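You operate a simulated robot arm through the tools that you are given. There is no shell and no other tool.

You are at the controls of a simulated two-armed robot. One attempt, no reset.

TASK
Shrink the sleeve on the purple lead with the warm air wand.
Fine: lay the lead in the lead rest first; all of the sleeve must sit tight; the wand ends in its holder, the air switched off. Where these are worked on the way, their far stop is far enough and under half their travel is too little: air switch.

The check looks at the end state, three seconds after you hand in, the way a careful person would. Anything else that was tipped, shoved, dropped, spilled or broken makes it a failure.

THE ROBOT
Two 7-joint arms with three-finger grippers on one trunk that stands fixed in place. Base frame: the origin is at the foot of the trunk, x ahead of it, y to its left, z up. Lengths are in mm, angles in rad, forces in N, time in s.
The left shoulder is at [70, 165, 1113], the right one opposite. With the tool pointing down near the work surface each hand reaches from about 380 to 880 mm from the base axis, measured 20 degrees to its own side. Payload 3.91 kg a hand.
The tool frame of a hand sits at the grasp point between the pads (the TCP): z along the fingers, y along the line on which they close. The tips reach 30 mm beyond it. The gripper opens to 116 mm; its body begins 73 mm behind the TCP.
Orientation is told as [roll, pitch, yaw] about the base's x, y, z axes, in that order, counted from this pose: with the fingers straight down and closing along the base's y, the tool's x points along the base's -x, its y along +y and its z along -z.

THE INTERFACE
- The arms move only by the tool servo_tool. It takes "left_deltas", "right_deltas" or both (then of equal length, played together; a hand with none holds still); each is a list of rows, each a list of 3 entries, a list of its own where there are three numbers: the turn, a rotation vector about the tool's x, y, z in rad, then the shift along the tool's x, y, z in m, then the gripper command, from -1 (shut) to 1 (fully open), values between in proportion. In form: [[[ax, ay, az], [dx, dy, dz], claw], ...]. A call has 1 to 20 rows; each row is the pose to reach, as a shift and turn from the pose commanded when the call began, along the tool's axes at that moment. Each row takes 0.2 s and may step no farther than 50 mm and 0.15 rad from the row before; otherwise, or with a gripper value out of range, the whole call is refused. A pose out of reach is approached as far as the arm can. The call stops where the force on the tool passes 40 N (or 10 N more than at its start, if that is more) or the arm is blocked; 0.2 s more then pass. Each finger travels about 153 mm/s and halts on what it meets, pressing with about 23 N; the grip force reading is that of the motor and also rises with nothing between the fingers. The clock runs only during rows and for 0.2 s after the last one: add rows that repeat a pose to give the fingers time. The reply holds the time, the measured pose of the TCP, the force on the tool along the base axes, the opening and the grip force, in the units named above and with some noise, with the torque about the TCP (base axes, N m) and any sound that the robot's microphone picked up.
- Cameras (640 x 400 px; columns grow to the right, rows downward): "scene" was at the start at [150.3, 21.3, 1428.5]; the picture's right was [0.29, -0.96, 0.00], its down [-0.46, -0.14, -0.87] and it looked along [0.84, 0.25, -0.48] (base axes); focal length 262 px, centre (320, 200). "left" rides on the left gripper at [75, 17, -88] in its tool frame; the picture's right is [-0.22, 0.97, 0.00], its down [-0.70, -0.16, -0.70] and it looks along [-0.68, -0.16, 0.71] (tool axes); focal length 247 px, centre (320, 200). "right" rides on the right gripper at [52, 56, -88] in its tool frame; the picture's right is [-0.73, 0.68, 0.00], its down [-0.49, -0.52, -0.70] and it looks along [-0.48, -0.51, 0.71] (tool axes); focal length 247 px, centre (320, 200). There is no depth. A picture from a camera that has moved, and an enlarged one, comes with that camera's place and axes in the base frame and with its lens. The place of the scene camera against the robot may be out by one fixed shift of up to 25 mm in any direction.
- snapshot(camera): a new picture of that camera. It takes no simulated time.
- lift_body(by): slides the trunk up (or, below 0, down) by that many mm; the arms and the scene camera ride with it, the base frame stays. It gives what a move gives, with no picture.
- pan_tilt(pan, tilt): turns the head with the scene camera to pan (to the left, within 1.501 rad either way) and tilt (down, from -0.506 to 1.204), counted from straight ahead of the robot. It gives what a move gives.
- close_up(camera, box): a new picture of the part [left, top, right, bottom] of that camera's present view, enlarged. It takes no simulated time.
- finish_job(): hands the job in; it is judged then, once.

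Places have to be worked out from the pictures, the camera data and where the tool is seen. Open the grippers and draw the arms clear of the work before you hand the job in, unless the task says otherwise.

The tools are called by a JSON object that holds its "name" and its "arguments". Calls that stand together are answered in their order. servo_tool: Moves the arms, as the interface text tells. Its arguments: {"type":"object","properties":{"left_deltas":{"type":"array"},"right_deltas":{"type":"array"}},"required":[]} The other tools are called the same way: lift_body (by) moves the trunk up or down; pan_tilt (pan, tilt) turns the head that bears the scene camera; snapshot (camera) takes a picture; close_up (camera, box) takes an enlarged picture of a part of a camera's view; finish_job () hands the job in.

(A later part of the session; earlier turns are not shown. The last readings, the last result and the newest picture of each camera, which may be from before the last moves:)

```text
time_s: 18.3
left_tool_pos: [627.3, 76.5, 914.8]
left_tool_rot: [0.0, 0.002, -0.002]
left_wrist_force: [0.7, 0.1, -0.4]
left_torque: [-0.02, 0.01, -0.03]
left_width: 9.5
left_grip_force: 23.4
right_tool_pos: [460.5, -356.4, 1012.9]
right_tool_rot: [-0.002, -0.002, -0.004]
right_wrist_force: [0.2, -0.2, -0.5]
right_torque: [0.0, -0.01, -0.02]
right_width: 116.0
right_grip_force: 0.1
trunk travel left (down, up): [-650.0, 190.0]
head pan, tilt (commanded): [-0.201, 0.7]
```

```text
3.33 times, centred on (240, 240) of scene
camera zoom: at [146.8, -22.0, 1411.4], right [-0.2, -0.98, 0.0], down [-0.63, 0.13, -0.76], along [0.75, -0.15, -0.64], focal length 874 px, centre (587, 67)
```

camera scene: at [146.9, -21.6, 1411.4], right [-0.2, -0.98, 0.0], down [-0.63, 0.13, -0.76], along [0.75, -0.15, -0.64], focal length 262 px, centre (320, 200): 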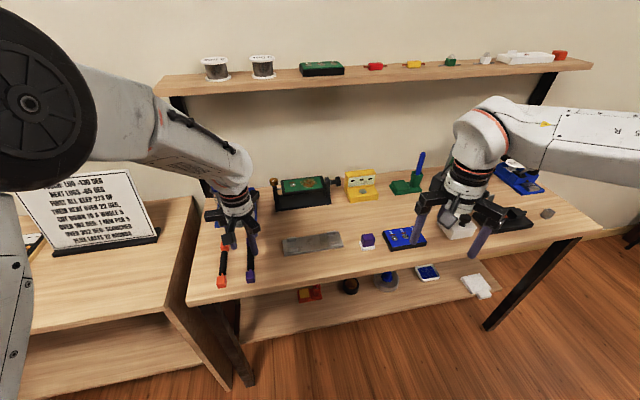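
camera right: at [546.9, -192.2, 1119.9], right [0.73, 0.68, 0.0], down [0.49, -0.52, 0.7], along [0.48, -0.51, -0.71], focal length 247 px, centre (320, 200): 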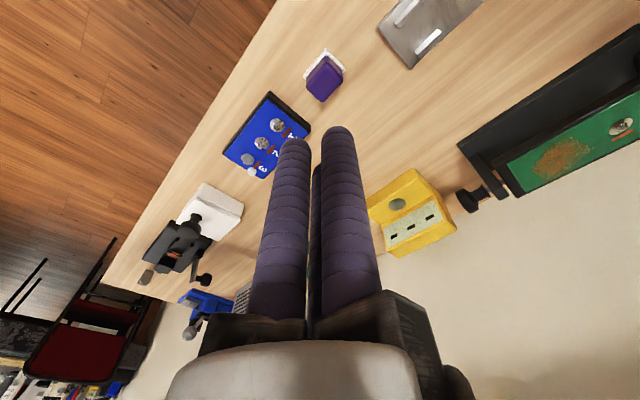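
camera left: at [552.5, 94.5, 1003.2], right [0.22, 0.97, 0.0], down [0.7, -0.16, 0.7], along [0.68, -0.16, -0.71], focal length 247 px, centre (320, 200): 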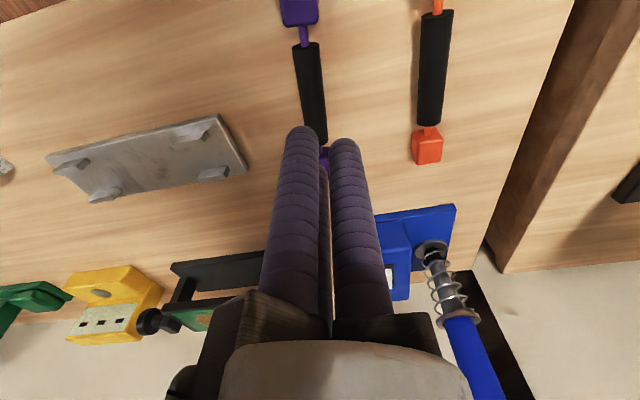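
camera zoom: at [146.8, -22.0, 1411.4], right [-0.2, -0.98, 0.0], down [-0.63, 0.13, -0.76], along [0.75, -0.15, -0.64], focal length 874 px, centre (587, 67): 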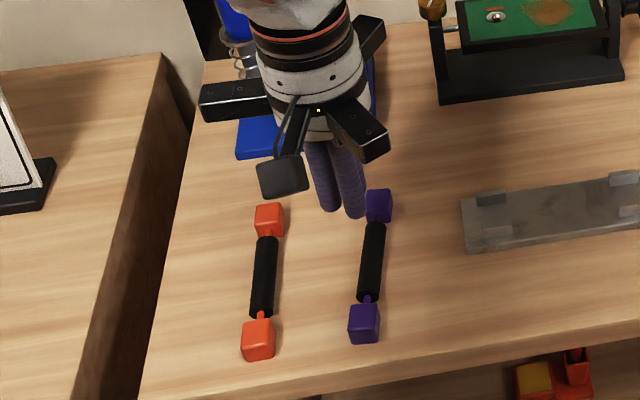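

The sleeve slipped out (fingertips were slightly too high over it; the sleeve hangs low, centre ≈807). The lead shifted a little. Open and re-measure.

{"name": "servo_tool", "arguments": {"left_deltas": [[[0, 0, 0], [0, 0, 0], 0.1], [[0, 0, 0], [0, 0, 0], 0.1], [[0, 0, 0], [0, 0, 0], 0.1]]}}

{"name": "snapshot", "arguments": {"camera": "left"}}

{"name": "close_up", "arguments": {"camera": "left", "box": [240, 0, 400, 200]}}

```text
time_s: 19.1
left_tool_pos: [626.9, 76.6, 914.7]
left_tool_rot: [0.0, 0.002, -0.003]
left_wrist_force: [0.1, 0.3, -0.3]
left_torque: [0.0, 0.0, 0.01]
left_width: 63.7
left_grip_force: 0.1
right_tool_pos: [460.6, -355.2, 1014.2]
right_tool_rot: [0.001, -0.002, -0.004]
right_wrist_force: [-1.0, -0.2, 0.1]
right_torque: [0.01, 0.02, 0.0]
right_width: 115.9
right_grip_force: 0.1
trunk travel left (down, up): [-650.0, 190.0]
head pan, tilt (commanded): [-0.201, 0.7]
```

```text
taken
camera left: at [552.3, 94.5, 1003.0], right [0.22, 0.97, 0.0], down [0.7, -0.16, 0.7], along [0.68, -0.16, -0.71], focal length 247 px, centre (320, 200)
```

left: 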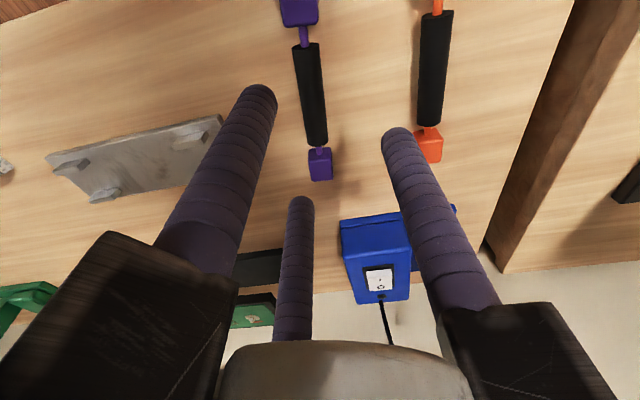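

```text
2.00 times, centred on (320, 100) of left
camera zoom: at [552.3, 94.5, 1003.0], right [0.22, 0.97, 0.0], down [0.7, -0.16, 0.7], along [0.68, -0.16, -0.71], focal length 494 px, centre (320, 400)
```

zoom: 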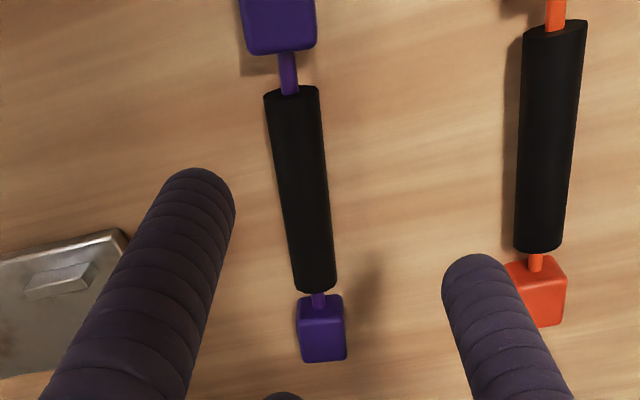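

The sleeve's axis is now centred near (629.6, 70.8), yaw ≈ −0.117. I'll align to it and go down until the fingertips just touch the bench so the straight part of the fingers grips it.

{"name": "servo_tool", "arguments": {"left_deltas": [[[0, 0, 0.06], [-0.001, -0.006, 0.02], 0], [[0, 0, 0.114], [-0.0021, -0.0108, 0.045], 0], [[0, 0, 0.114], [-0.0021, -0.0108, 0.065], 0], [[0, 0, 0.114], [-0.0021, -0.0108, 0.078], 0], [[0, 0, 0.114], [-0.0021, -0.0108, 0.082], 0], [[0, 0, 0.114], [-0.0021, -0.0108, 0.0845], 0], [[0, 0, 0.114], [-0.0021, -0.0108, 0.0845], 0], [[0, 0, 0.114], [-0.0021, -0.0108, 0.0845], 0]]}}

{"name": "snapshot", "arguments": {"camera": "left"}}

```text
time_s: 20.9
left_tool_pos: [629.7, 67.5, 829.5]
left_tool_rot: [0.001, 0.001, -0.116]
left_wrist_force: [0.0, 0.3, 1.4]
left_torque: [-0.03, 0.07, -0.01]
left_width: 57.9
left_grip_force: 0.0
right_tool_pos: [461.0, -355.7, 1013.7]
right_tool_rot: [0.001, 0.0, -0.005]
right_wrist_force: [-0.5, -0.4, 0.1]
right_torque: [0.02, -0.02, 0.01]
right_width: 116.0
right_grip_force: 0.0
trunk travel left (down, up): [-650.0, 190.0]
head pan, tilt (commanded): [-0.201, 0.7]
```

```text
taken
camera left: at [557.2, 92.7, 918.8], right [0.33, 0.94, 0.0], down [0.67, -0.24, 0.7], along [0.66, -0.23, -0.71], focal length 247 px, centre (320, 200)
```

left: 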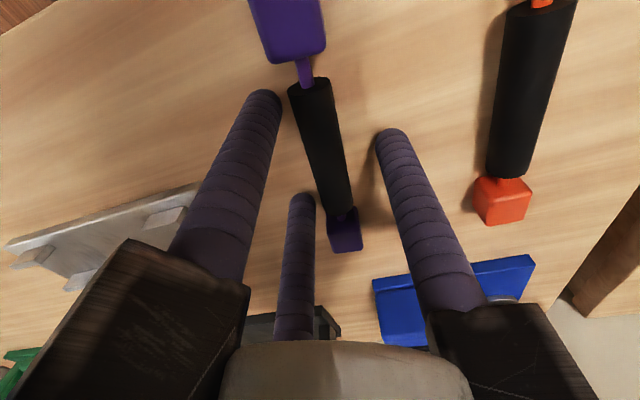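

Just touching the bench (1.4 N). Close slowly.

{"name": "servo_tool", "arguments": {"left_deltas": [[[0, 0, 0], [0, 0, 0], -0.25], [[0, 0, 0], [0, 0, 0], -0.4], [[0, 0, 0], [0, 0, 0], -0.55], [[0, 0, 0], [0, 0, 0], -0.7], [[0, 0, 0], [0, 0, 0], -1], [[0, 0, 0], [0, 0, 0], -1], [[0, 0, 0], [0, 0, 0], -1]]}}

{"name": "snapshot", "arguments": {"camera": "left"}}

```text
time_s: 22.5
left_tool_pos: [629.3, 66.7, 829.8]
left_tool_rot: [-0.001, -0.001, -0.114]
left_wrist_force: [-0.4, 0.1, -0.2]
left_torque: [0.02, 0.01, -0.02]
left_width: 20.3
left_grip_force: 23.0
right_tool_pos: [460.6, -355.0, 1013.5]
right_tool_rot: [0.001, -0.001, -0.001]
right_wrist_force: [-0.8, -0.7, -0.1]
right_torque: [0.04, -0.02, -0.01]
right_width: 115.8
right_grip_force: 0.0
trunk travel left (down, up): [-650.0, 190.0]
head pan, tilt (commanded): [-0.201, 0.7]
```

```text
taken
camera left: at [557.2, 92.8, 918.8], right [0.33, 0.94, 0.0], down [0.67, -0.24, 0.7], along [0.66, -0.23, -0.71], focal length 247 px, centre (320, 200)
```

left: 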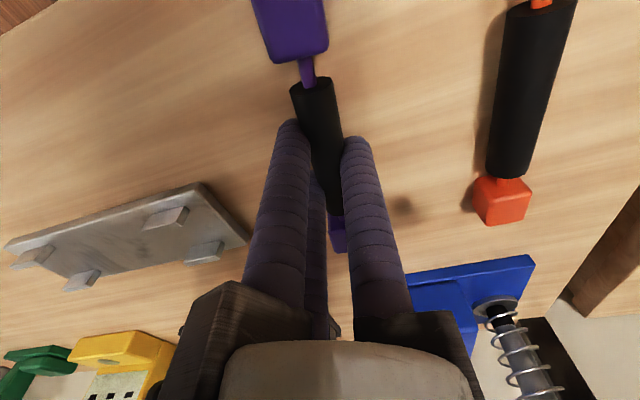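

Same 20 mm width, now deeper. Lift slowly and check the grip holds.

{"name": "servo_tool", "arguments": {"left_deltas": [[[0, 0, 0], [0, 0, -0.003], -1], [[0, 0, 0], [0, 0, -0.006], -1], [[0, 0, 0], [0, 0, -0.01], -1], [[0, 0, 0], [0, 0, -0.015], -1], [[0, 0, 0], [0, 0, -0.02], -1]]}}

{"name": "snapshot", "arguments": {"camera": "left"}}

{"name": "close_up", "arguments": {"camera": "scene", "box": [190, 180, 290, 300]}}

```text
time_s: 23.7
left_tool_pos: [628.9, 65.9, 850.3]
left_tool_rot: [0.0, 0.0, -0.113]
left_wrist_force: [0.4, -0.5, -0.7]
left_torque: [0.0, 0.01, 0.01]
left_width: 20.1
left_grip_force: 23.5
right_tool_pos: [460.1, -354.9, 1013.7]
right_tool_rot: [0.0, -0.003, -0.002]
right_wrist_force: [0.1, 1.2, -0.3]
right_torque: [0.01, -0.01, -0.03]
right_width: 115.8
right_grip_force: 0.0
trunk travel left (down, up): [-650.0, 190.0]
head pan, tilt (commanded): [-0.201, 0.7]
```

```text
taken
camera left: at [557.0, 92.1, 938.8], right [0.33, 0.94, 0.0], down [0.67, -0.24, 0.7], along [0.66, -0.23, -0.71], focal length 247 px, centre (320, 200)
```

left: 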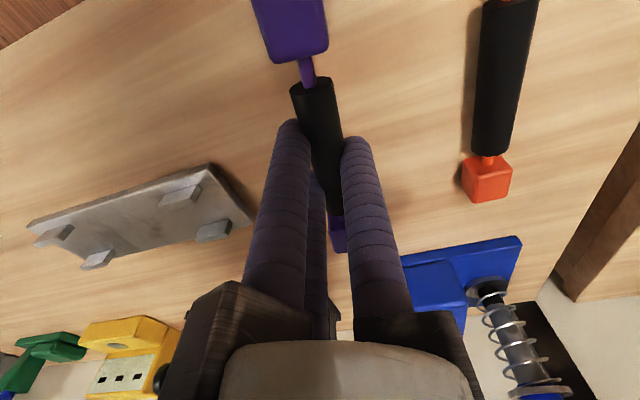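

```text
3.33 times, centred on (240, 240) of scene
camera zoom: at [146.4, -22.0, 1411.4], right [-0.2, -0.98, 0.0], down [-0.63, 0.13, -0.76], along [0.75, -0.15, -0.64], focal length 874 px, centre (587, 67)
```

zoom: 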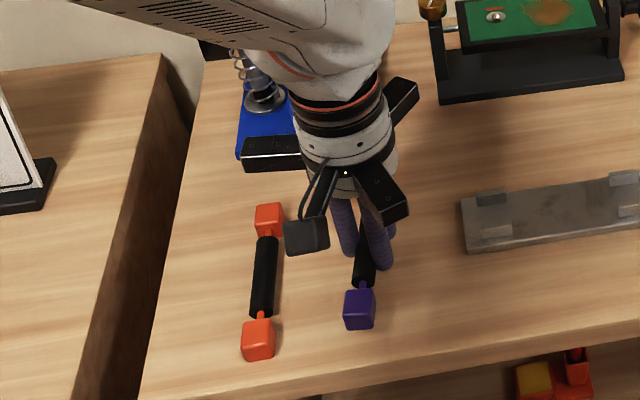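

The lead is held securely. Lift to clear, then turn 90° (clockwise from above) while moving over the rest.

{"name": "servo_tool", "arguments": {"left_deltas": [[[0, 0, 0], [0, 0, -0.025], -1], [[0, 0, 0], [0, 0, -0.05], -1], [[0, 0, 0.1325], [-0.004, -0.0148, -0.05], -1], [[0, 0, 0.265], [-0.008, -0.0296, -0.05], -1], [[0, 0, 0.3975], [-0.012, -0.0445, -0.05], -1], [[0, 0, 0.53], [-0.016, -0.0593, -0.05], -1], [[0, 0, 0.6625], [-0.02, -0.0741, -0.05], -1], [[0, 0, 0.795], [-0.024, -0.0889, -0.05], -1], [[0, 0, 0.9275], [-0.028, -0.1037, -0.05], -1], [[0, 0, 1.06], [-0.032, -0.1185, -0.05], -1], [[0, 0, 1.1925], [-0.036, -0.1334, -0.05], -1], [[0, 0, 1.325], [-0.04, -0.1482, -0.05], -1], [[0, 0, 1.457], [-0.0443, -0.163, -0.05], -1], [[0, 0, 1.457], [-0.0443, -0.163, -0.05], -1], [[0, 0, 1.457], [-0.0443, -0.163, -0.05], -1]]}}

{"name": "snapshot", "arguments": {"camera": "left"}}

{"name": "snapshot", "arguments": {"camera": "scene"}}

```text
time_s: 26.9
left_tool_pos: [653.7, -101.2, 899.0]
left_tool_rot: [0.0, 0.0, -1.572]
left_wrist_force: [0.5, 0.1, -0.6]
left_torque: [-0.01, 0.0, -0.01]
left_width: 20.1
left_grip_force: 23.3
right_tool_pos: [459.9, -355.2, 1013.8]
right_tool_rot: [-0.002, -0.002, -0.005]
right_wrist_force: [0.1, 0.2, -0.4]
right_torque: [-0.03, -0.03, 0.0]
right_width: 116.0
right_grip_force: 0.0
trunk travel left (down, up): [-650.0, 190.0]
head pan, tilt (commanded): [-0.201, 0.7]
```

```text
taken
camera left: at [672.1, -25.5, 986.9], right [0.97, -0.23, 0.0], down [-0.16, -0.7, 0.7], along [-0.16, -0.68, -0.71], focal length 247 px, centre (320, 200)
```

left: 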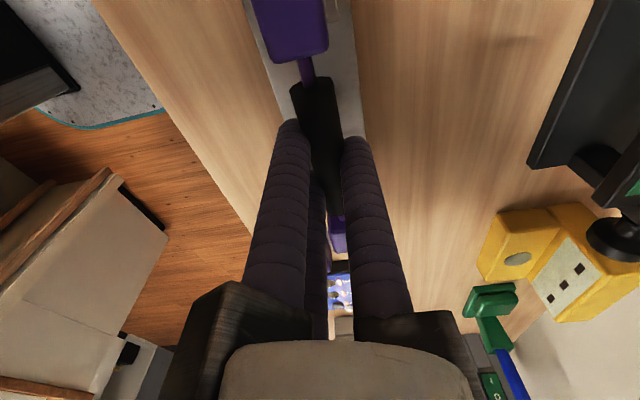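

```text
taken
camera scene: at [146.7, -22.3, 1411.4], right [-0.2, -0.98, 0.0], down [-0.63, 0.13, -0.76], along [0.75, -0.15, -0.64], focal length 262 px, centre (320, 200)
```

scene: 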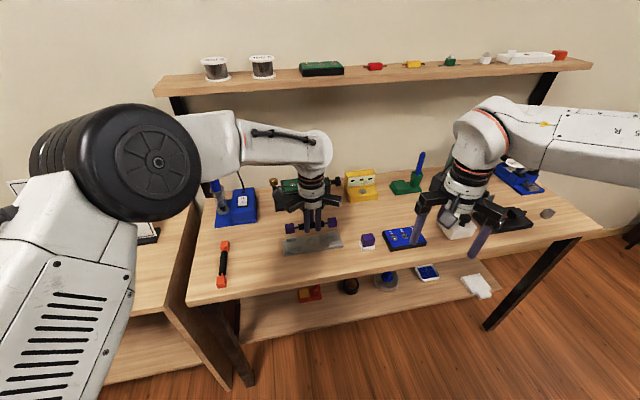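

Lead is aligned along the rest; checking alignment in close-ups.

{"name": "close_up", "arguments": {"camera": "scene", "box": [270, 195, 360, 265]}}

{"name": "close_up", "arguments": {"camera": "left", "box": [220, 0, 400, 130]}}

{"name": "close_up", "arguments": {"camera": "left", "box": [300, 180, 380, 330]}}

```text
5.71 times, centred on (315, 230) of scene
camera zoom: at [146.7, -22.3, 1411.4], right [-0.2, -0.98, 0.0], down [-0.63, 0.13, -0.76], along [0.75, -0.15, -0.64], focal length 1499 px, centre (349, 29)
```

zoom: 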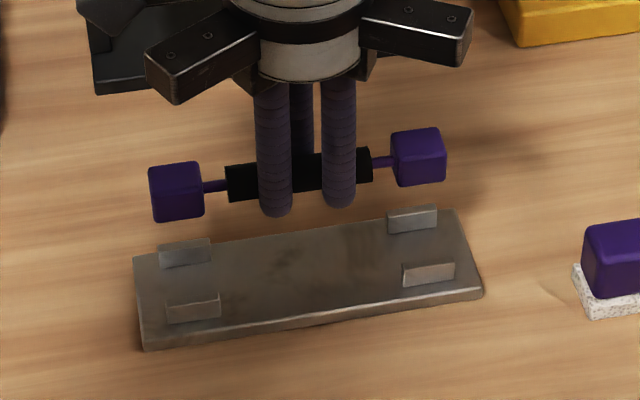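

```text
3.08 times, centred on (310, 65) of left
camera zoom: at [672.1, -25.5, 986.9], right [0.97, -0.23, 0.0], down [-0.16, -0.7, 0.7], along [-0.16, -0.68, -0.71], focal length 760 px, centre (351, 615)
```

zoom: 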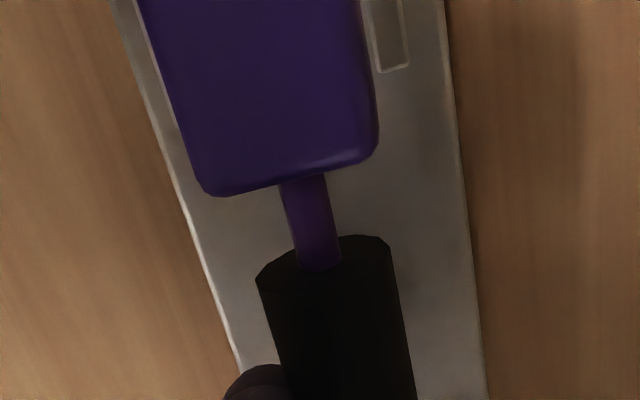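

```text
2.67 times, centred on (340, 255) of left
camera zoom: at [672.1, -25.5, 986.9], right [0.97, -0.23, 0.0], down [-0.16, -0.7, 0.7], along [-0.16, -0.68, -0.71], focal length 659 px, centre (267, 53)
```

zoom: 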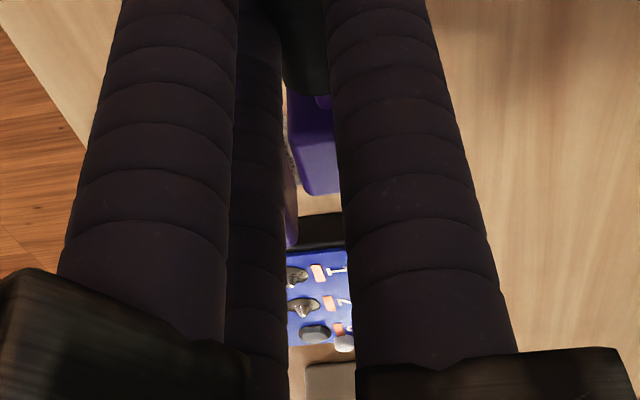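

Relative to the rest, the lead needs about +1.5 mm in x and −1.5 mm in y. I'll correct and lower to just above the ridges, then check again.

{"name": "servo_tool", "arguments": {"left_deltas": [[[0, 0, 0], [-0.0015, 0.0015, 0.015], -1], [[0, 0, 0], [-0.0015, 0.0015, 0.03], -1], [[0, 0, 0], [-0.0015, 0.0015, 0.045], -1], [[0, 0, 0], [-0.0015, 0.0015, 0.045], -1]]}}

{"name": "close_up", "arguments": {"camera": "scene", "box": [270, 195, 360, 265]}}

{"name": "snapshot", "arguments": {"camera": "left"}}

```text
time_s: 27.9
left_tool_pos: [656.6, -102.6, 856.5]
left_tool_rot: [0.0, -0.001, -1.573]
left_wrist_force: [0.0, 0.5, -0.3]
left_torque: [0.02, -0.01, 0.0]
left_width: 19.8
left_grip_force: 23.2
right_tool_pos: [460.3, -354.9, 1014.1]
right_tool_rot: [0.0, -0.002, -0.004]
right_wrist_force: [-0.4, 0.0, 0.4]
right_torque: [0.0, -0.01, 0.01]
right_width: 116.0
right_grip_force: 0.1
trunk travel left (down, up): [-650.0, 190.0]
head pan, tilt (commanded): [-0.201, 0.7]
```

```text
5.71 times, centred on (315, 230) of scene
camera zoom: at [146.4, -22.1, 1411.4], right [-0.2, -0.98, 0.0], down [-0.63, 0.13, -0.76], along [0.75, -0.15, -0.64], focal length 1499 px, centre (349, 29)
```

zoom: 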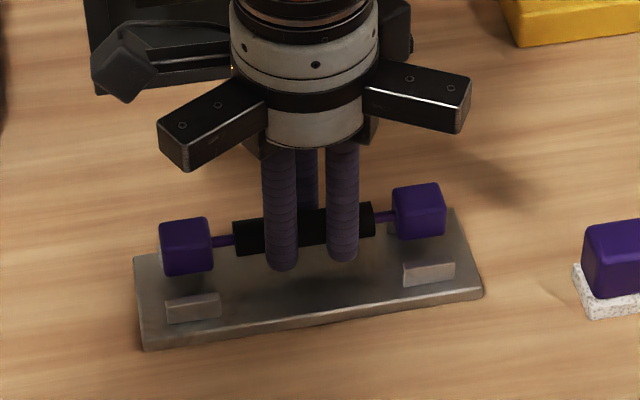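

```text
taken
camera left: at [673.2, -27.4, 944.3], right [0.97, -0.22, 0.0], down [-0.16, -0.7, 0.7], along [-0.16, -0.68, -0.71], focal length 247 px, centre (320, 200)
```

left: 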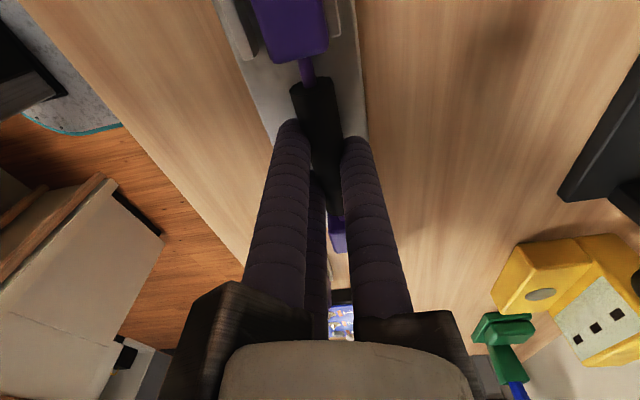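

The block fits the channel with ~5 mm either side; shift −3 mm more in y and lower to just seated.

{"name": "servo_tool", "arguments": {"left_deltas": [[[0, 0, 0], [-0.003, 0, 0.004], -1], [[0, 0, 0], [-0.003, 0, 0.009], -1], [[0, 0, 0], [-0.003, 0, 0.013], -1], [[0, 0, 0], [-0.003, 0, 0.016], -1], [[0, 0, 0], [-0.003, 0, 0.018], -1], [[0, 0, 0], [-0.003, 0, 0.0195], -1], [[0, 0, 0], [-0.003, 0, 0.0195], -1]]}}

{"name": "close_up", "arguments": {"camera": "scene", "box": [270, 195, 360, 265]}}

```text
time_s: 29.7
left_tool_pos: [657.4, -104.4, 840.2]
left_tool_rot: [0.007, -0.003, -1.571]
left_wrist_force: [-5.8, 1.0, 20.4]
left_torque: [0.58, 0.18, 0.13]
left_width: 20.3
left_grip_force: 23.1
right_tool_pos: [459.1, -354.9, 1014.2]
right_tool_rot: [-0.001, -0.004, -0.005]
right_wrist_force: [0.3, 0.1, 0.0]
right_torque: [-0.02, 0.0, 0.0]
right_width: 115.7
right_grip_force: 0.1
trunk travel left (down, up): [-650.0, 190.0]
head pan, tilt (commanded): [-0.201, 0.7]
stopped in row 7 (left hand): the force on the tool passed its limit at 40 N (the readings are from after the stop); the commanded pose is now the measured one
```

```text
5.71 times, centred on (315, 230) of scene
camera zoom: at [144.4, -21.8, 1411.3], right [-0.2, -0.98, 0.0], down [-0.63, 0.13, -0.77], along [0.75, -0.15, -0.64], focal length 1499 px, centre (349, 29)
```

zoom: 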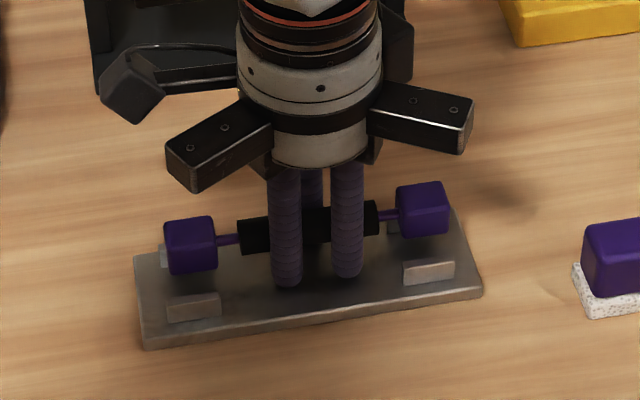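

The fingertips hit the plate (top ≈810) while the blocks had caught on the back ridges, so the lead slid up in the fingers; I was too far back in x. Lift 22 mm, shift −5.5 mm in x, and re-inspect.

{"name": "servo_tool", "arguments": {"left_deltas": [[[0, 0, 0], [0, 0, -0.006], -1], [[0, 0, 0], [0, 0, -0.014], -1], [[0, 0, 0], [0, -0.003, -0.022], -1], [[0, 0, 0], [0, -0.0055, -0.022], -1], [[0, 0, 0], [0, -0.0055, -0.022], -1], [[0, 0, 0], [0, -0.0055, -0.022], -1]]}}

{"name": "close_up", "arguments": {"camera": "scene", "box": [270, 195, 360, 265]}}

{"name": "snapshot", "arguments": {"camera": "left"}}

{"name": "snapshot", "arguments": {"camera": "right"}}

```text
time_s: 31.1
left_tool_pos: [652.8, -104.5, 859.8]
left_tool_rot: [0.005, -0.003, -1.571]
left_wrist_force: [-0.3, -0.1, -0.6]
left_torque: [0.0, 0.04, -0.01]
left_width: 19.9
left_grip_force: 22.5
right_tool_pos: [460.5, -355.6, 1013.6]
right_tool_rot: [0.001, -0.001, -0.003]
right_wrist_force: [0.6, 0.0, -0.1]
right_torque: [0.03, 0.0, -0.02]
right_width: 116.1
right_grip_force: 0.1
trunk travel left (down, up): [-650.0, 190.0]
head pan, tilt (commanded): [-0.201, 0.7]
```

```text
5.71 times, centred on (315, 230) of scene
camera zoom: at [146.7, -22.1, 1411.4], right [-0.2, -0.98, 0.0], down [-0.63, 0.13, -0.76], along [0.75, -0.15, -0.64], focal length 1499 px, centre (349, 29)
```

zoom: 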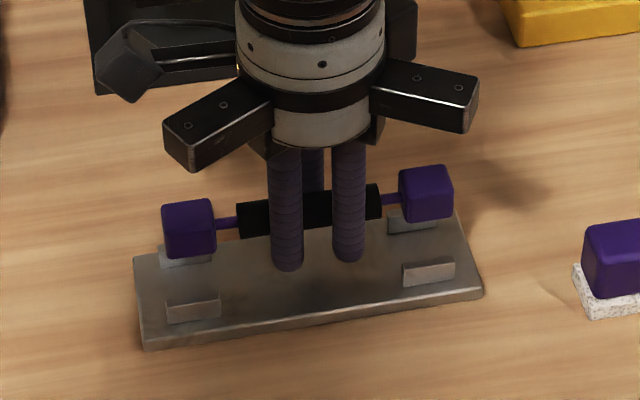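

```text
taken
camera left: at [669.0, -29.6, 947.8], right [0.97, -0.22, 0.0], down [-0.16, -0.7, 0.7], along [-0.15, -0.68, -0.71], focal length 247 px, centre (320, 200)
```

left: 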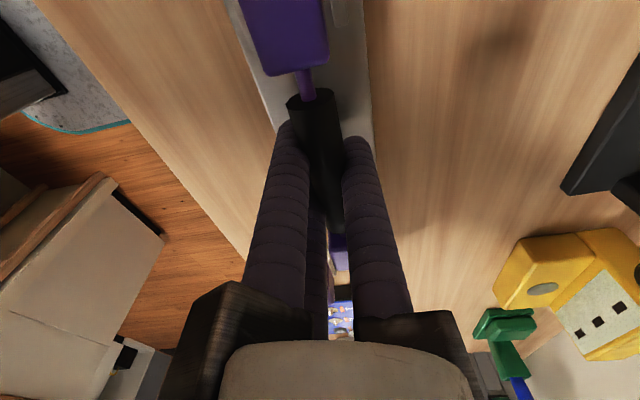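

```text
taken
camera right: at [409.4, -298.2, 1103.0], right [0.74, 0.68, 0.0], down [0.48, -0.52, 0.7], along [0.48, -0.52, -0.71], focal length 247 px, centre (320, 200)
```

right: 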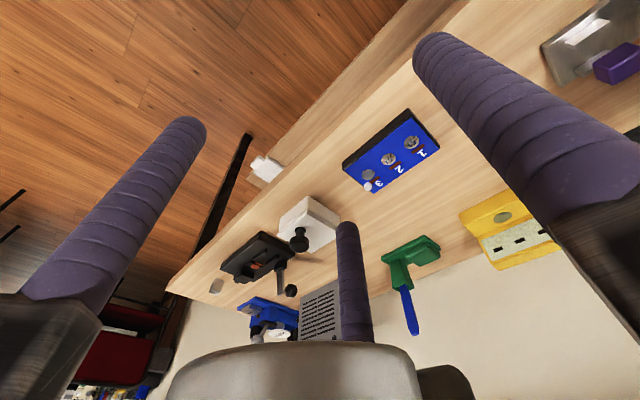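

The lead is level and parallel. Lower until the blocks' bottoms are at the ridge tops (fingertips ~2 mm above the plate), and check.

{"name": "servo_tool", "arguments": {"left_deltas": [[[0, 0, 0], [0, 0, 0.006], -1], [[0, 0, 0], [0, 0, 0.011], -1], [[0, 0, 0], [0, 0, 0.015], -1], [[0, 0, 0], [0, 0, 0.0175], -1], [[0, 0, 0], [0, 0, 0.0175], -1]]}}

{"name": "close_up", "arguments": {"camera": "scene", "box": [270, 195, 360, 265]}}

{"name": "close_up", "arguments": {"camera": "left", "box": [210, 0, 390, 120]}}

{"name": "close_up", "arguments": {"camera": "right", "box": [530, 0, 640, 130]}}

```text
time_s: 32.3
left_tool_pos: [652.9, -105.9, 841.7]
left_tool_rot: [0.003, -0.002, -1.57]
left_wrist_force: [-0.3, 0.0, -0.1]
left_torque: [-0.03, 0.01, 0.02]
left_width: 20.2
left_grip_force: 23.2
right_tool_pos: [459.3, -355.2, 1013.7]
right_tool_rot: [0.001, -0.002, -0.004]
right_wrist_force: [0.1, -1.5, -0.8]
right_torque: [0.02, -0.04, 0.0]
right_width: 116.0
right_grip_force: 0.0
trunk travel left (down, up): [-650.0, 190.0]
head pan, tilt (commanded): [-0.201, 0.7]
```

```text
5.71 times, centred on (315, 230) of scene
camera zoom: at [146.6, -22.1, 1411.4], right [-0.2, -0.98, 0.0], down [-0.63, 0.13, -0.76], along [0.75, -0.15, -0.64], focal length 1499 px, centre (349, 29)
```

zoom: 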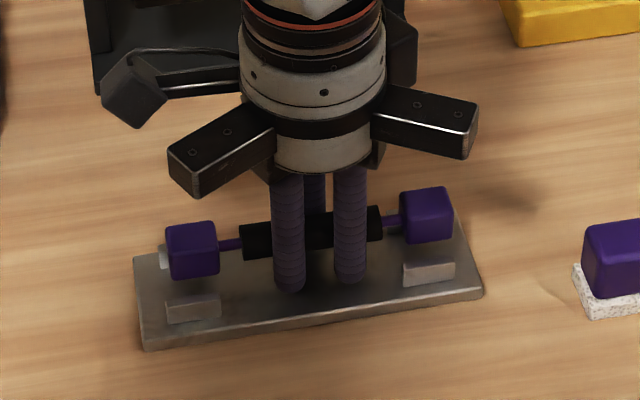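

```text
3.33 times, centred on (300, 60) of left
camera zoom: at [669.4, -30.4, 930.6], right [0.97, -0.22, 0.0], down [-0.16, -0.7, 0.7], along [-0.15, -0.68, -0.71], focal length 823 px, centre (387, 667)
```

zoom: 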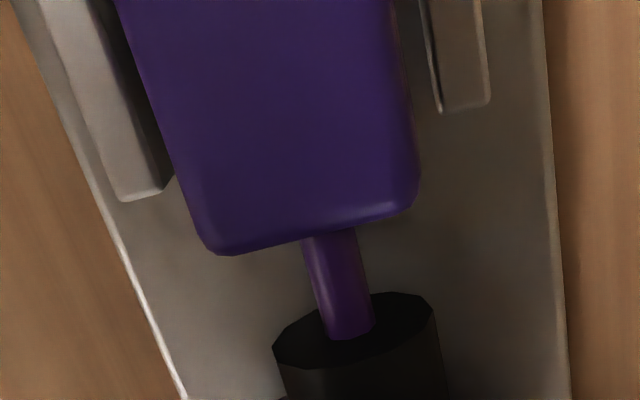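

```text
3.08 times, centred on (585, 65) of right
camera zoom: at [409.3, -298.2, 1103.1], right [0.74, 0.68, 0.0], down [0.48, -0.52, 0.7], along [0.48, -0.52, -0.71], focal length 760 px, centre (-495, 615)
```

zoom: 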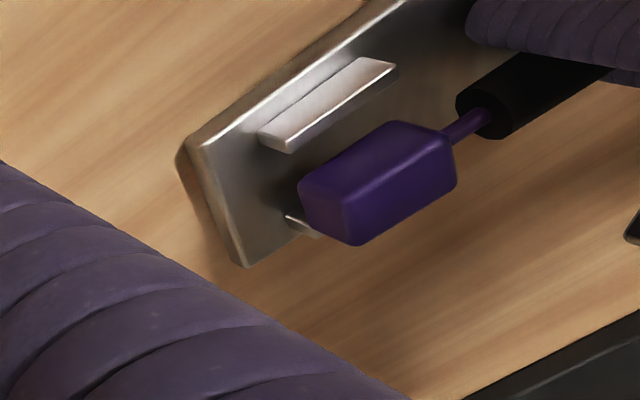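

Within this one hand-camera view, the channel centre is x≈654.6 and the block's is ≈657.7, so shift −3 mm in x; y is well aligned. Then loosen the grip just a little so the lead settles between the ridges, caged by the fingers.

{"name": "servo_tool", "arguments": {"left_deltas": [[[0, 0, 0], [0, -0.003, 0.0005], -1], [[0, 0, 0], [0, -0.003, 0.0005], -1], [[0, 0, 0], [0, -0.003, 0.0005], -1], [[0, 0, 0], [0, -0.003, 0.0005], -0.55], [[0, 0, 0], [0, -0.003, 0.0005], -0.5], [[0, 0, 0], [0, -0.003, 0.0005], -0.5], [[0, 0, 0], [0, -0.003, 0.0005], -0.5]]}}

{"name": "close_up", "arguments": {"camera": "scene", "box": [270, 195, 360, 265]}}

{"name": "snapshot", "arguments": {"camera": "left"}}

{"name": "close_up", "arguments": {"camera": "right", "box": [530, 0, 640, 130]}}

```text
time_s: 33.9
left_tool_pos: [649.3, -106.3, 841.0]
left_tool_rot: [0.004, -0.002, -1.57]
left_wrist_force: [-0.2, 0.5, 0.3]
left_torque: [-0.01, 0.01, 0.02]
left_width: 28.9
left_grip_force: 0.1
right_tool_pos: [460.4, -355.6, 1013.2]
right_tool_rot: [-0.001, -0.001, -0.006]
right_wrist_force: [0.8, 0.6, 0.6]
right_torque: [0.0, 0.0, -0.01]
right_width: 116.2
right_grip_force: 0.0
trunk travel left (down, up): [-650.0, 190.0]
head pan, tilt (commanded): [-0.201, 0.7]
```

```text
5.71 times, centred on (315, 230) of scene
camera zoom: at [146.6, -22.1, 1411.4], right [-0.2, -0.98, 0.0], down [-0.63, 0.13, -0.76], along [0.75, -0.15, -0.64], focal length 1499 px, centre (349, 29)
```

zoom: 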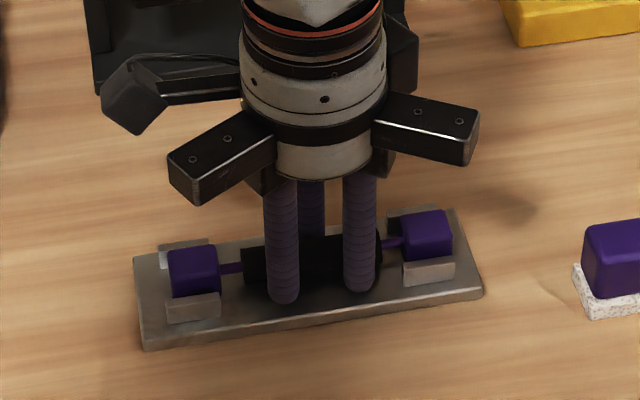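

```text
taken
camera left: at [666.0, -30.0, 929.7], right [0.97, -0.22, 0.0], down [-0.16, -0.7, 0.7], along [-0.15, -0.68, -0.71], focal length 247 px, centre (320, 200)
```

left: 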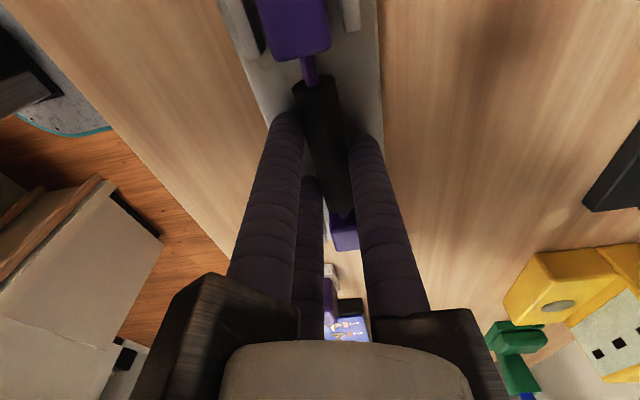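

```text
3.08 times, centred on (585, 65) of right
camera zoom: at [409.3, -298.2, 1103.1], right [0.74, 0.68, 0.0], down [0.48, -0.52, 0.7], along [0.48, -0.52, -0.71], focal length 760 px, centre (-495, 615)
```

zoom: 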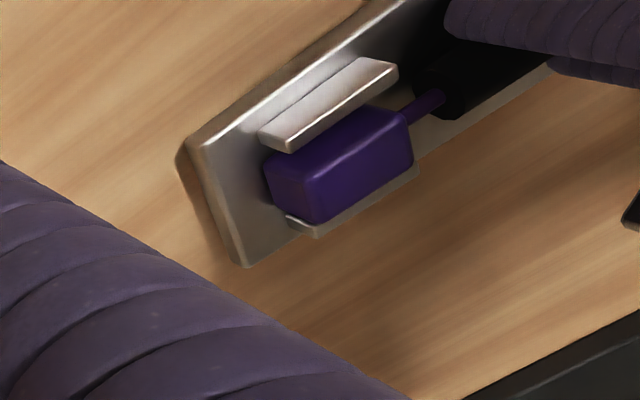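

The lead has dropped neatly between the ridges on both ends. Open a bit more and lift straight up.

{"name": "servo_tool", "arguments": {"left_deltas": [[[0, 0, 0], [0, 0, 0], -0.2], [[0, 0, 0], [0, 0, 0], -0.1], [[0, 0, 0], [0, 0, -0.01], -0.1], [[0, 0, 0], [0, 0, -0.03], -0.1], [[0, 0, 0], [0, 0, -0.06], -0.1], [[0, 0, 0], [0, 0, -0.1], -0.1], [[0, 0, 0], [0, 0, -0.14], -0.1], [[0, 0, 0], [0, 0, -0.14], -0.1]]}}

{"name": "close_up", "arguments": {"camera": "scene", "box": [270, 195, 360, 265]}}

{"name": "snapshot", "arguments": {"camera": "left"}}

```text
time_s: 35.7
left_tool_pos: [650.6, -103.3, 981.2]
left_tool_rot: [0.004, -0.003, -1.571]
left_wrist_force: [-0.5, 0.3, -0.2]
left_torque: [-0.01, 0.01, 0.0]
left_width: 52.5
left_grip_force: 0.1
right_tool_pos: [461.0, -356.0, 1013.8]
right_tool_rot: [0.0, -0.001, -0.008]
right_wrist_force: [0.4, -0.3, 0.8]
right_torque: [0.0, -0.02, 0.01]
right_width: 116.2
right_grip_force: 0.1
trunk travel left (down, up): [-650.0, 190.0]
head pan, tilt (commanded): [-0.201, 0.7]
```

```text
5.71 times, centred on (315, 230) of scene
camera zoom: at [147.2, -22.2, 1411.3], right [-0.2, -0.98, 0.0], down [-0.63, 0.13, -0.76], along [0.75, -0.15, -0.64], focal length 1499 px, centre (349, 29)
```

zoom: 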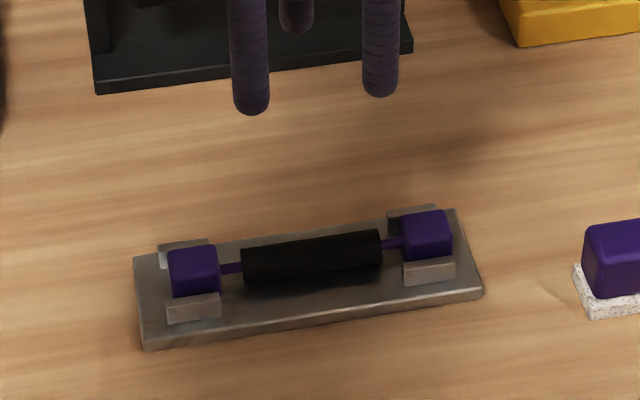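

```text
taken
camera left: at [667.5, -28.5, 1070.1], right [0.97, -0.22, 0.0], down [-0.16, -0.69, 0.7], along [-0.15, -0.68, -0.71], focal length 247 px, centre (320, 200)
```

left: 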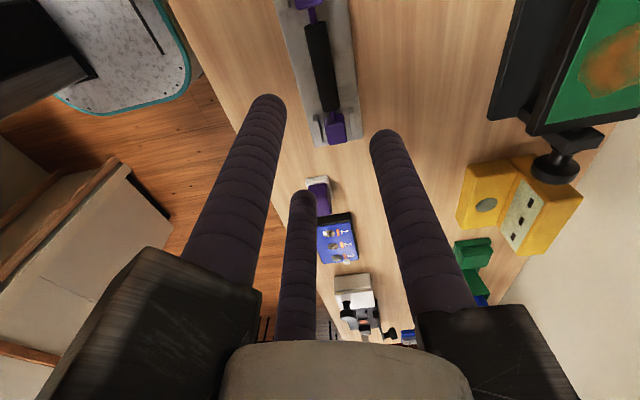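

The lead lies properly in the rest. Next: the air switch. First rotate the left hand back to yaw 0 while moving toward the station, gripper closing.

{"name": "servo_tool", "arguments": {"left_deltas": [[[0, 0, -0.143], [0.019, 0.0026, -0.003], -1], [[0, 0, -0.286], [0.039, 0.0053, -0.006], -1], [[0, 0, -0.429], [0.058, 0.0079, -0.009], -1], [[0, 0, -0.572], [0.077, 0.0105, -0.012], -1], [[0, 0, -0.715], [0.097, 0.0132, -0.015], -1], [[0, 0, -0.858], [0.116, 0.0158, -0.018], -1], [[0, 0, -1.001], [0.136, 0.0185, -0.021], -1], [[0, 0, -1.144], [0.155, 0.0211, -0.024], -1], [[0, 0, -1.287], [0.174, 0.0237, -0.026], -1], [[0, 0, -1.43], [0.194, 0.0264, -0.029], -1], [[0, 0, -1.571], [0.213, 0.029, -0.029], -1], [[0, 0, -1.571], [0.213, 0.029, -0.029], -1], [[0, 0, -1.571], [0.213, 0.029, -0.029], -1]]}}

{"name": "snapshot", "arguments": {"camera": "left"}}

```text
time_s: 38.5
left_tool_pos: [677.7, 109.2, 1009.8]
left_tool_rot: [0.0, -0.002, 0.001]
left_wrist_force: [0.2, -0.5, -0.3]
left_torque: [0.01, -0.02, -0.02]
left_width: 9.3
left_grip_force: 23.1
right_tool_pos: [460.6, -355.1, 1013.1]
right_tool_rot: [-0.001, 0.0, -0.003]
right_wrist_force: [1.1, 0.1, 0.0]
right_torque: [0.03, 0.01, 0.02]
right_width: 116.3
right_grip_force: 0.0
trunk travel left (down, up): [-650.0, 190.0]
head pan, tilt (commanded): [-0.201, 0.7]
```

```text
taken
camera left: at [602.8, 126.2, 1098.3], right [0.22, 0.97, 0.0], down [0.69, -0.16, 0.7], along [0.68, -0.16, -0.71], focal length 247 px, centre (320, 200)
```

left: 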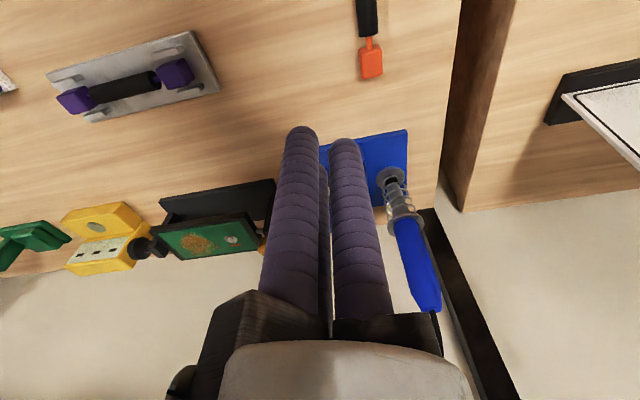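

Now pitch the hand forward by 0.5 rad so a single fingertip leads, and look at the rocker from here.

{"name": "servo_tool", "arguments": {"left_deltas": [[[0, -0.125, 0], [0, 0, 0], -1], [[0, -0.25, 0], [0, 0, 0], -1], [[0, -0.375, 0], [0, 0, 0], -1], [[0, -0.5, 0], [0, 0, 0], -1], [[0, -0.5, 0], [0, 0, 0], -1], [[0, -0.5, 0], [0, 0, 0], -1]]}}

{"name": "snapshot", "arguments": {"camera": "left"}}

{"name": "snapshot", "arguments": {"camera": "scene"}}

```text
time_s: 39.9
left_tool_pos: [677.4, 109.0, 1009.7]
left_tool_rot: [-0.001, -0.505, 0.001]
left_wrist_force: [-0.6, -0.6, 0.9]
left_torque: [0.0, -0.02, -0.01]
left_width: 9.1
left_grip_force: 23.2
right_tool_pos: [459.9, -354.3, 1012.5]
right_tool_rot: [-0.001, -0.001, -0.004]
right_wrist_force: [0.7, -0.4, -0.2]
right_torque: [0.0, 0.04, 0.0]
right_width: 115.9
right_grip_force: 0.0
trunk travel left (down, up): [-650.0, 190.0]
head pan, tilt (commanded): [-0.201, 0.7]
```

```text
taken
camera left: at [569.6, 126.4, 1051.4], right [0.2, 0.97, 0.11], down [0.27, -0.16, 0.95], along [0.94, -0.16, -0.3], focal length 247 px, centre (320, 200)
```

left: 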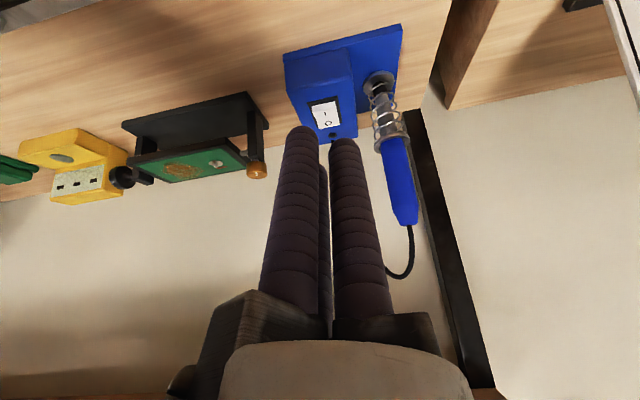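

```text
taken
camera scene: at [146.2, -22.1, 1411.4], right [-0.2, -0.98, 0.0], down [-0.63, 0.13, -0.76], along [0.75, -0.15, -0.64], focal length 262 px, centre (320, 200)
```

scene: 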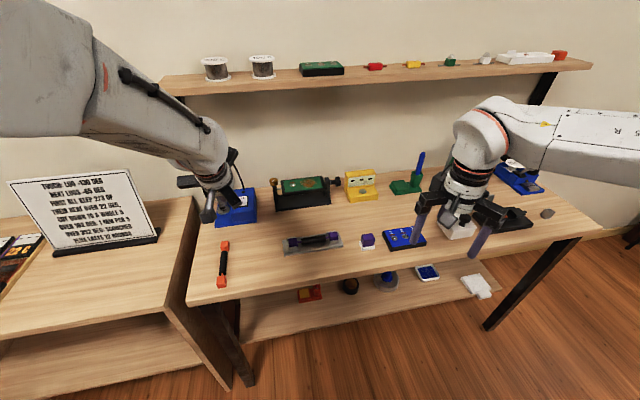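

{"name": "close_up", "arguments": {"camera": "left", "box": [270, 10, 430, 140]}}

{"name": "close_up", "arguments": {"camera": "scene", "box": [190, 150, 290, 240]}}

```text
3.08 times, centred on (350, 75) of left
camera zoom: at [569.6, 126.4, 1051.4], right [0.2, 0.97, 0.11], down [0.27, -0.16, 0.95], along [0.94, -0.16, -0.3], focal length 760 px, centre (228, 585)
```

zoom: 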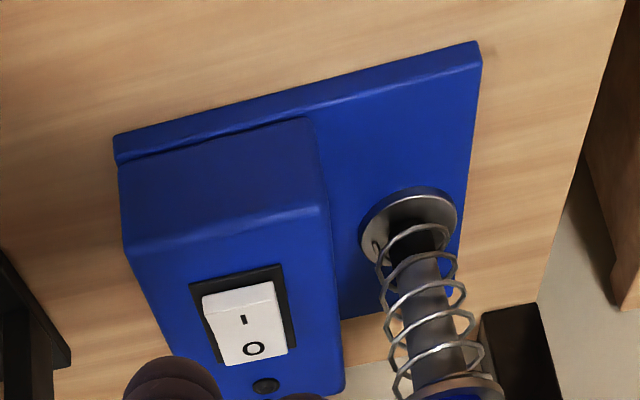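

```text
4.44 times, centred on (240, 195) of scene
camera zoom: at [146.2, -22.1, 1411.4], right [-0.2, -0.98, 0.0], down [-0.63, 0.13, -0.76], along [0.75, -0.15, -0.64], focal length 1166 px, centre (676, 222)
```

zoom: 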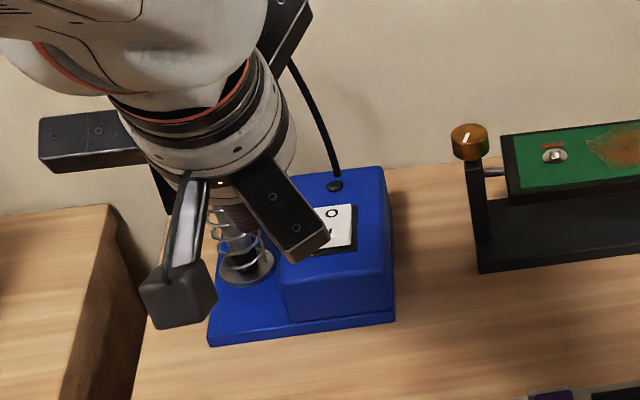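

The rocker triangulates to about (833,102,863) — better conditioned than before. Let me zoom on the wand from here to refine its pose too.

{"name": "close_up", "arguments": {"camera": "left", "box": [340, 50, 460, 290]}}

```text
1.67 times, centred on (400, 170) of left
camera zoom: at [569.6, 126.4, 1051.4], right [0.2, 0.97, 0.11], down [0.27, -0.16, 0.95], along [0.94, -0.16, -0.3], focal length 412 px, centre (187, 250)
```

zoom: 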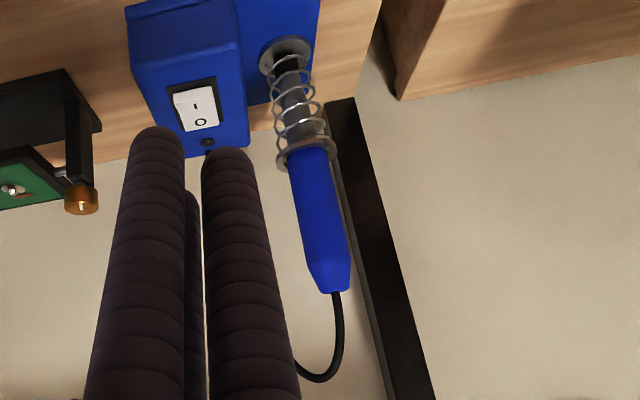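

Wand axis: base (848,175,823) → ring (852,176,905) → top (860,176,1004). Move the closed hand so the leading fingertip hovers over the I end of the rocker (~(815,102)).

{"name": "servo_tool", "arguments": {"left_deltas": [[[0, -0.0, 0], [-0.0166, 0.0001, 0.0274], -1], [[0, 0, 0], [-0.0332, 0.0002, 0.0548], -1], [[0, 0, 0], [-0.0498, 0.0004, 0.0822], -1], [[0, 0, 0], [-0.0664, 0.0005, 0.1096], -1], [[0, 0, 0], [-0.0829, 0.0006, 0.1369], -1], [[0, 0, 0], [-0.0829, 0.0006, 0.1369], -1], [[0, 0, 0], [-0.0829, 0.0006, 0.1369], -1]]}}

{"name": "snapshot", "arguments": {"camera": "left"}}

{"name": "close_up", "arguments": {"camera": "scene", "box": [190, 130, 290, 240]}}

```text
time_s: 41.5
left_tool_pos: [816.4, 106.3, 929.1]
left_tool_rot: [-0.001, -0.502, 0.0]
left_wrist_force: [0.4, 0.1, -0.2]
left_torque: [0.0, -0.01, -0.01]
left_width: 9.2
left_grip_force: 22.8
right_tool_pos: [460.4, -355.3, 1014.0]
right_tool_rot: [-0.002, -0.002, -0.005]
right_wrist_force: [0.0, -0.3, 0.1]
right_torque: [0.01, 0.02, -0.02]
right_width: 116.3
right_grip_force: 0.0
trunk travel left (down, up): [-650.0, 190.0]
head pan, tilt (commanded): [-0.201, 0.7]
```

```text
taken
camera left: at [708.8, 123.4, 970.0], right [0.2, 0.97, 0.11], down [0.27, -0.16, 0.95], along [0.94, -0.16, -0.3], focal length 247 px, centre (320, 200)
```

left: 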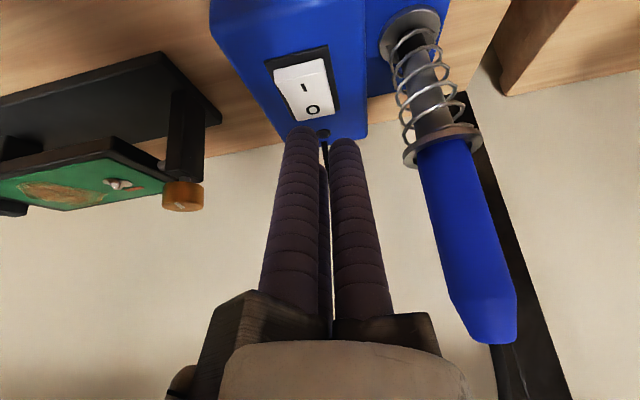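

```text
3.64 times, centred on (240, 185) of scene
camera zoom: at [147.0, -22.0, 1411.3], right [-0.2, -0.98, 0.0], down [-0.63, 0.13, -0.76], along [0.75, -0.15, -0.64], focal length 954 px, centre (611, 254)
```

zoom: 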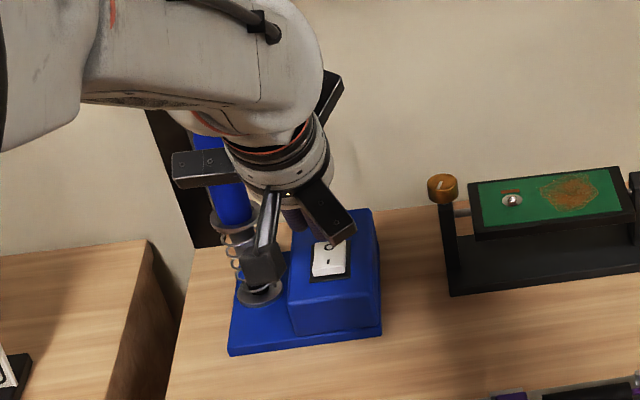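

The fingertip is ~32 mm over the I end. Press straight down in small steps until it stops.

{"name": "servo_tool", "arguments": {"left_deltas": [[[0, 0, 0], [0.0048, 0, 0.0088], -1], [[0, 0, 0], [0.0096, 0, 0.0175], -1], [[0, 0, 0], [0.0125, 0, 0.0228], -1], [[0, 0, 0], [0.0144, 0, 0.0263], -1], [[0, 0, 0], [0.0154, 0, 0.02805], -1], [[0, 0, 0], [0.01636, 0, 0.0298], -1], [[0, 0, 0], [0.01732, 0, 0.03156], -1], [[0, 0, 0], [0.01829, 0, 0.03331], -1], [[0, 0, 0], [0.01925, 0, 0.03506], -1], [[0, 0, 0], [0.02021, 0, 0.03682], -1]]}}

{"name": "snapshot", "arguments": {"camera": "left"}}

```text
time_s: 43.7
left_tool_pos: [816.9, 109.4, 895.0]
left_tool_rot: [-0.001, -0.515, 0.002]
left_wrist_force: [1.2, 0.4, 29.9]
left_torque: [-0.17, -0.14, -0.21]
left_width: 9.1
left_grip_force: 23.0
right_tool_pos: [457.3, -356.0, 1016.1]
right_tool_rot: [0.0, -0.004, -0.005]
right_wrist_force: [0.5, -0.1, 0.8]
right_torque: [-0.01, -0.01, -0.02]
right_width: 115.9
right_grip_force: 0.1
trunk travel left (down, up): [-650.0, 190.0]
head pan, tilt (commanded): [-0.201, 0.7]
```

```text
taken
camera left: at [708.0, 125.9, 935.3], right [0.19, 0.97, 0.11], down [0.26, -0.16, 0.95], along [0.95, -0.16, -0.29], focal length 247 px, centre (320, 200)
```

left: 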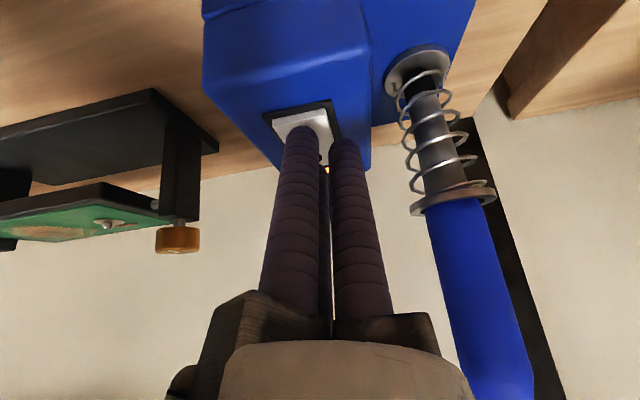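

30 N contact. Zoom in to see the rocker state (there seems to be a lit spot behind it).

{"name": "close_up", "arguments": {"camera": "left", "box": [250, 80, 400, 190]}}

{"name": "close_up", "arguments": {"camera": "scene", "box": [200, 150, 290, 240]}}

```text
3.64 times, centred on (325, 135) of left
camera zoom: at [708.0, 125.9, 935.3], right [0.19, 0.97, 0.11], down [0.26, -0.16, 0.95], along [0.95, -0.16, -0.29], focal length 898 px, centre (302, 436)
```

zoom: 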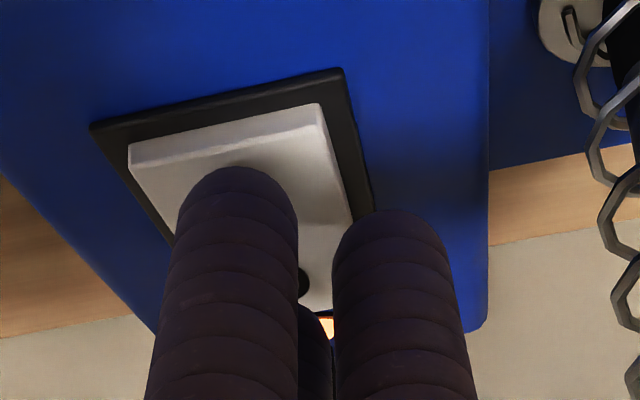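

```text
4.44 times, centred on (245, 195) of scene
camera zoom: at [142.1, -22.7, 1412.2], right [-0.2, -0.98, 0.0], down [-0.63, 0.13, -0.77], along [0.75, -0.15, -0.64], focal length 1166 px, centre (653, 222)
```

zoom: 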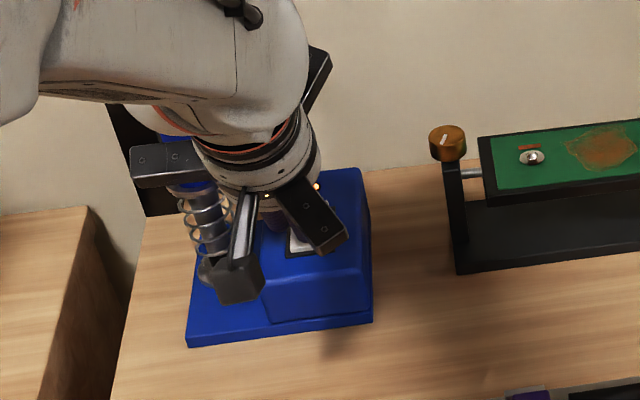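

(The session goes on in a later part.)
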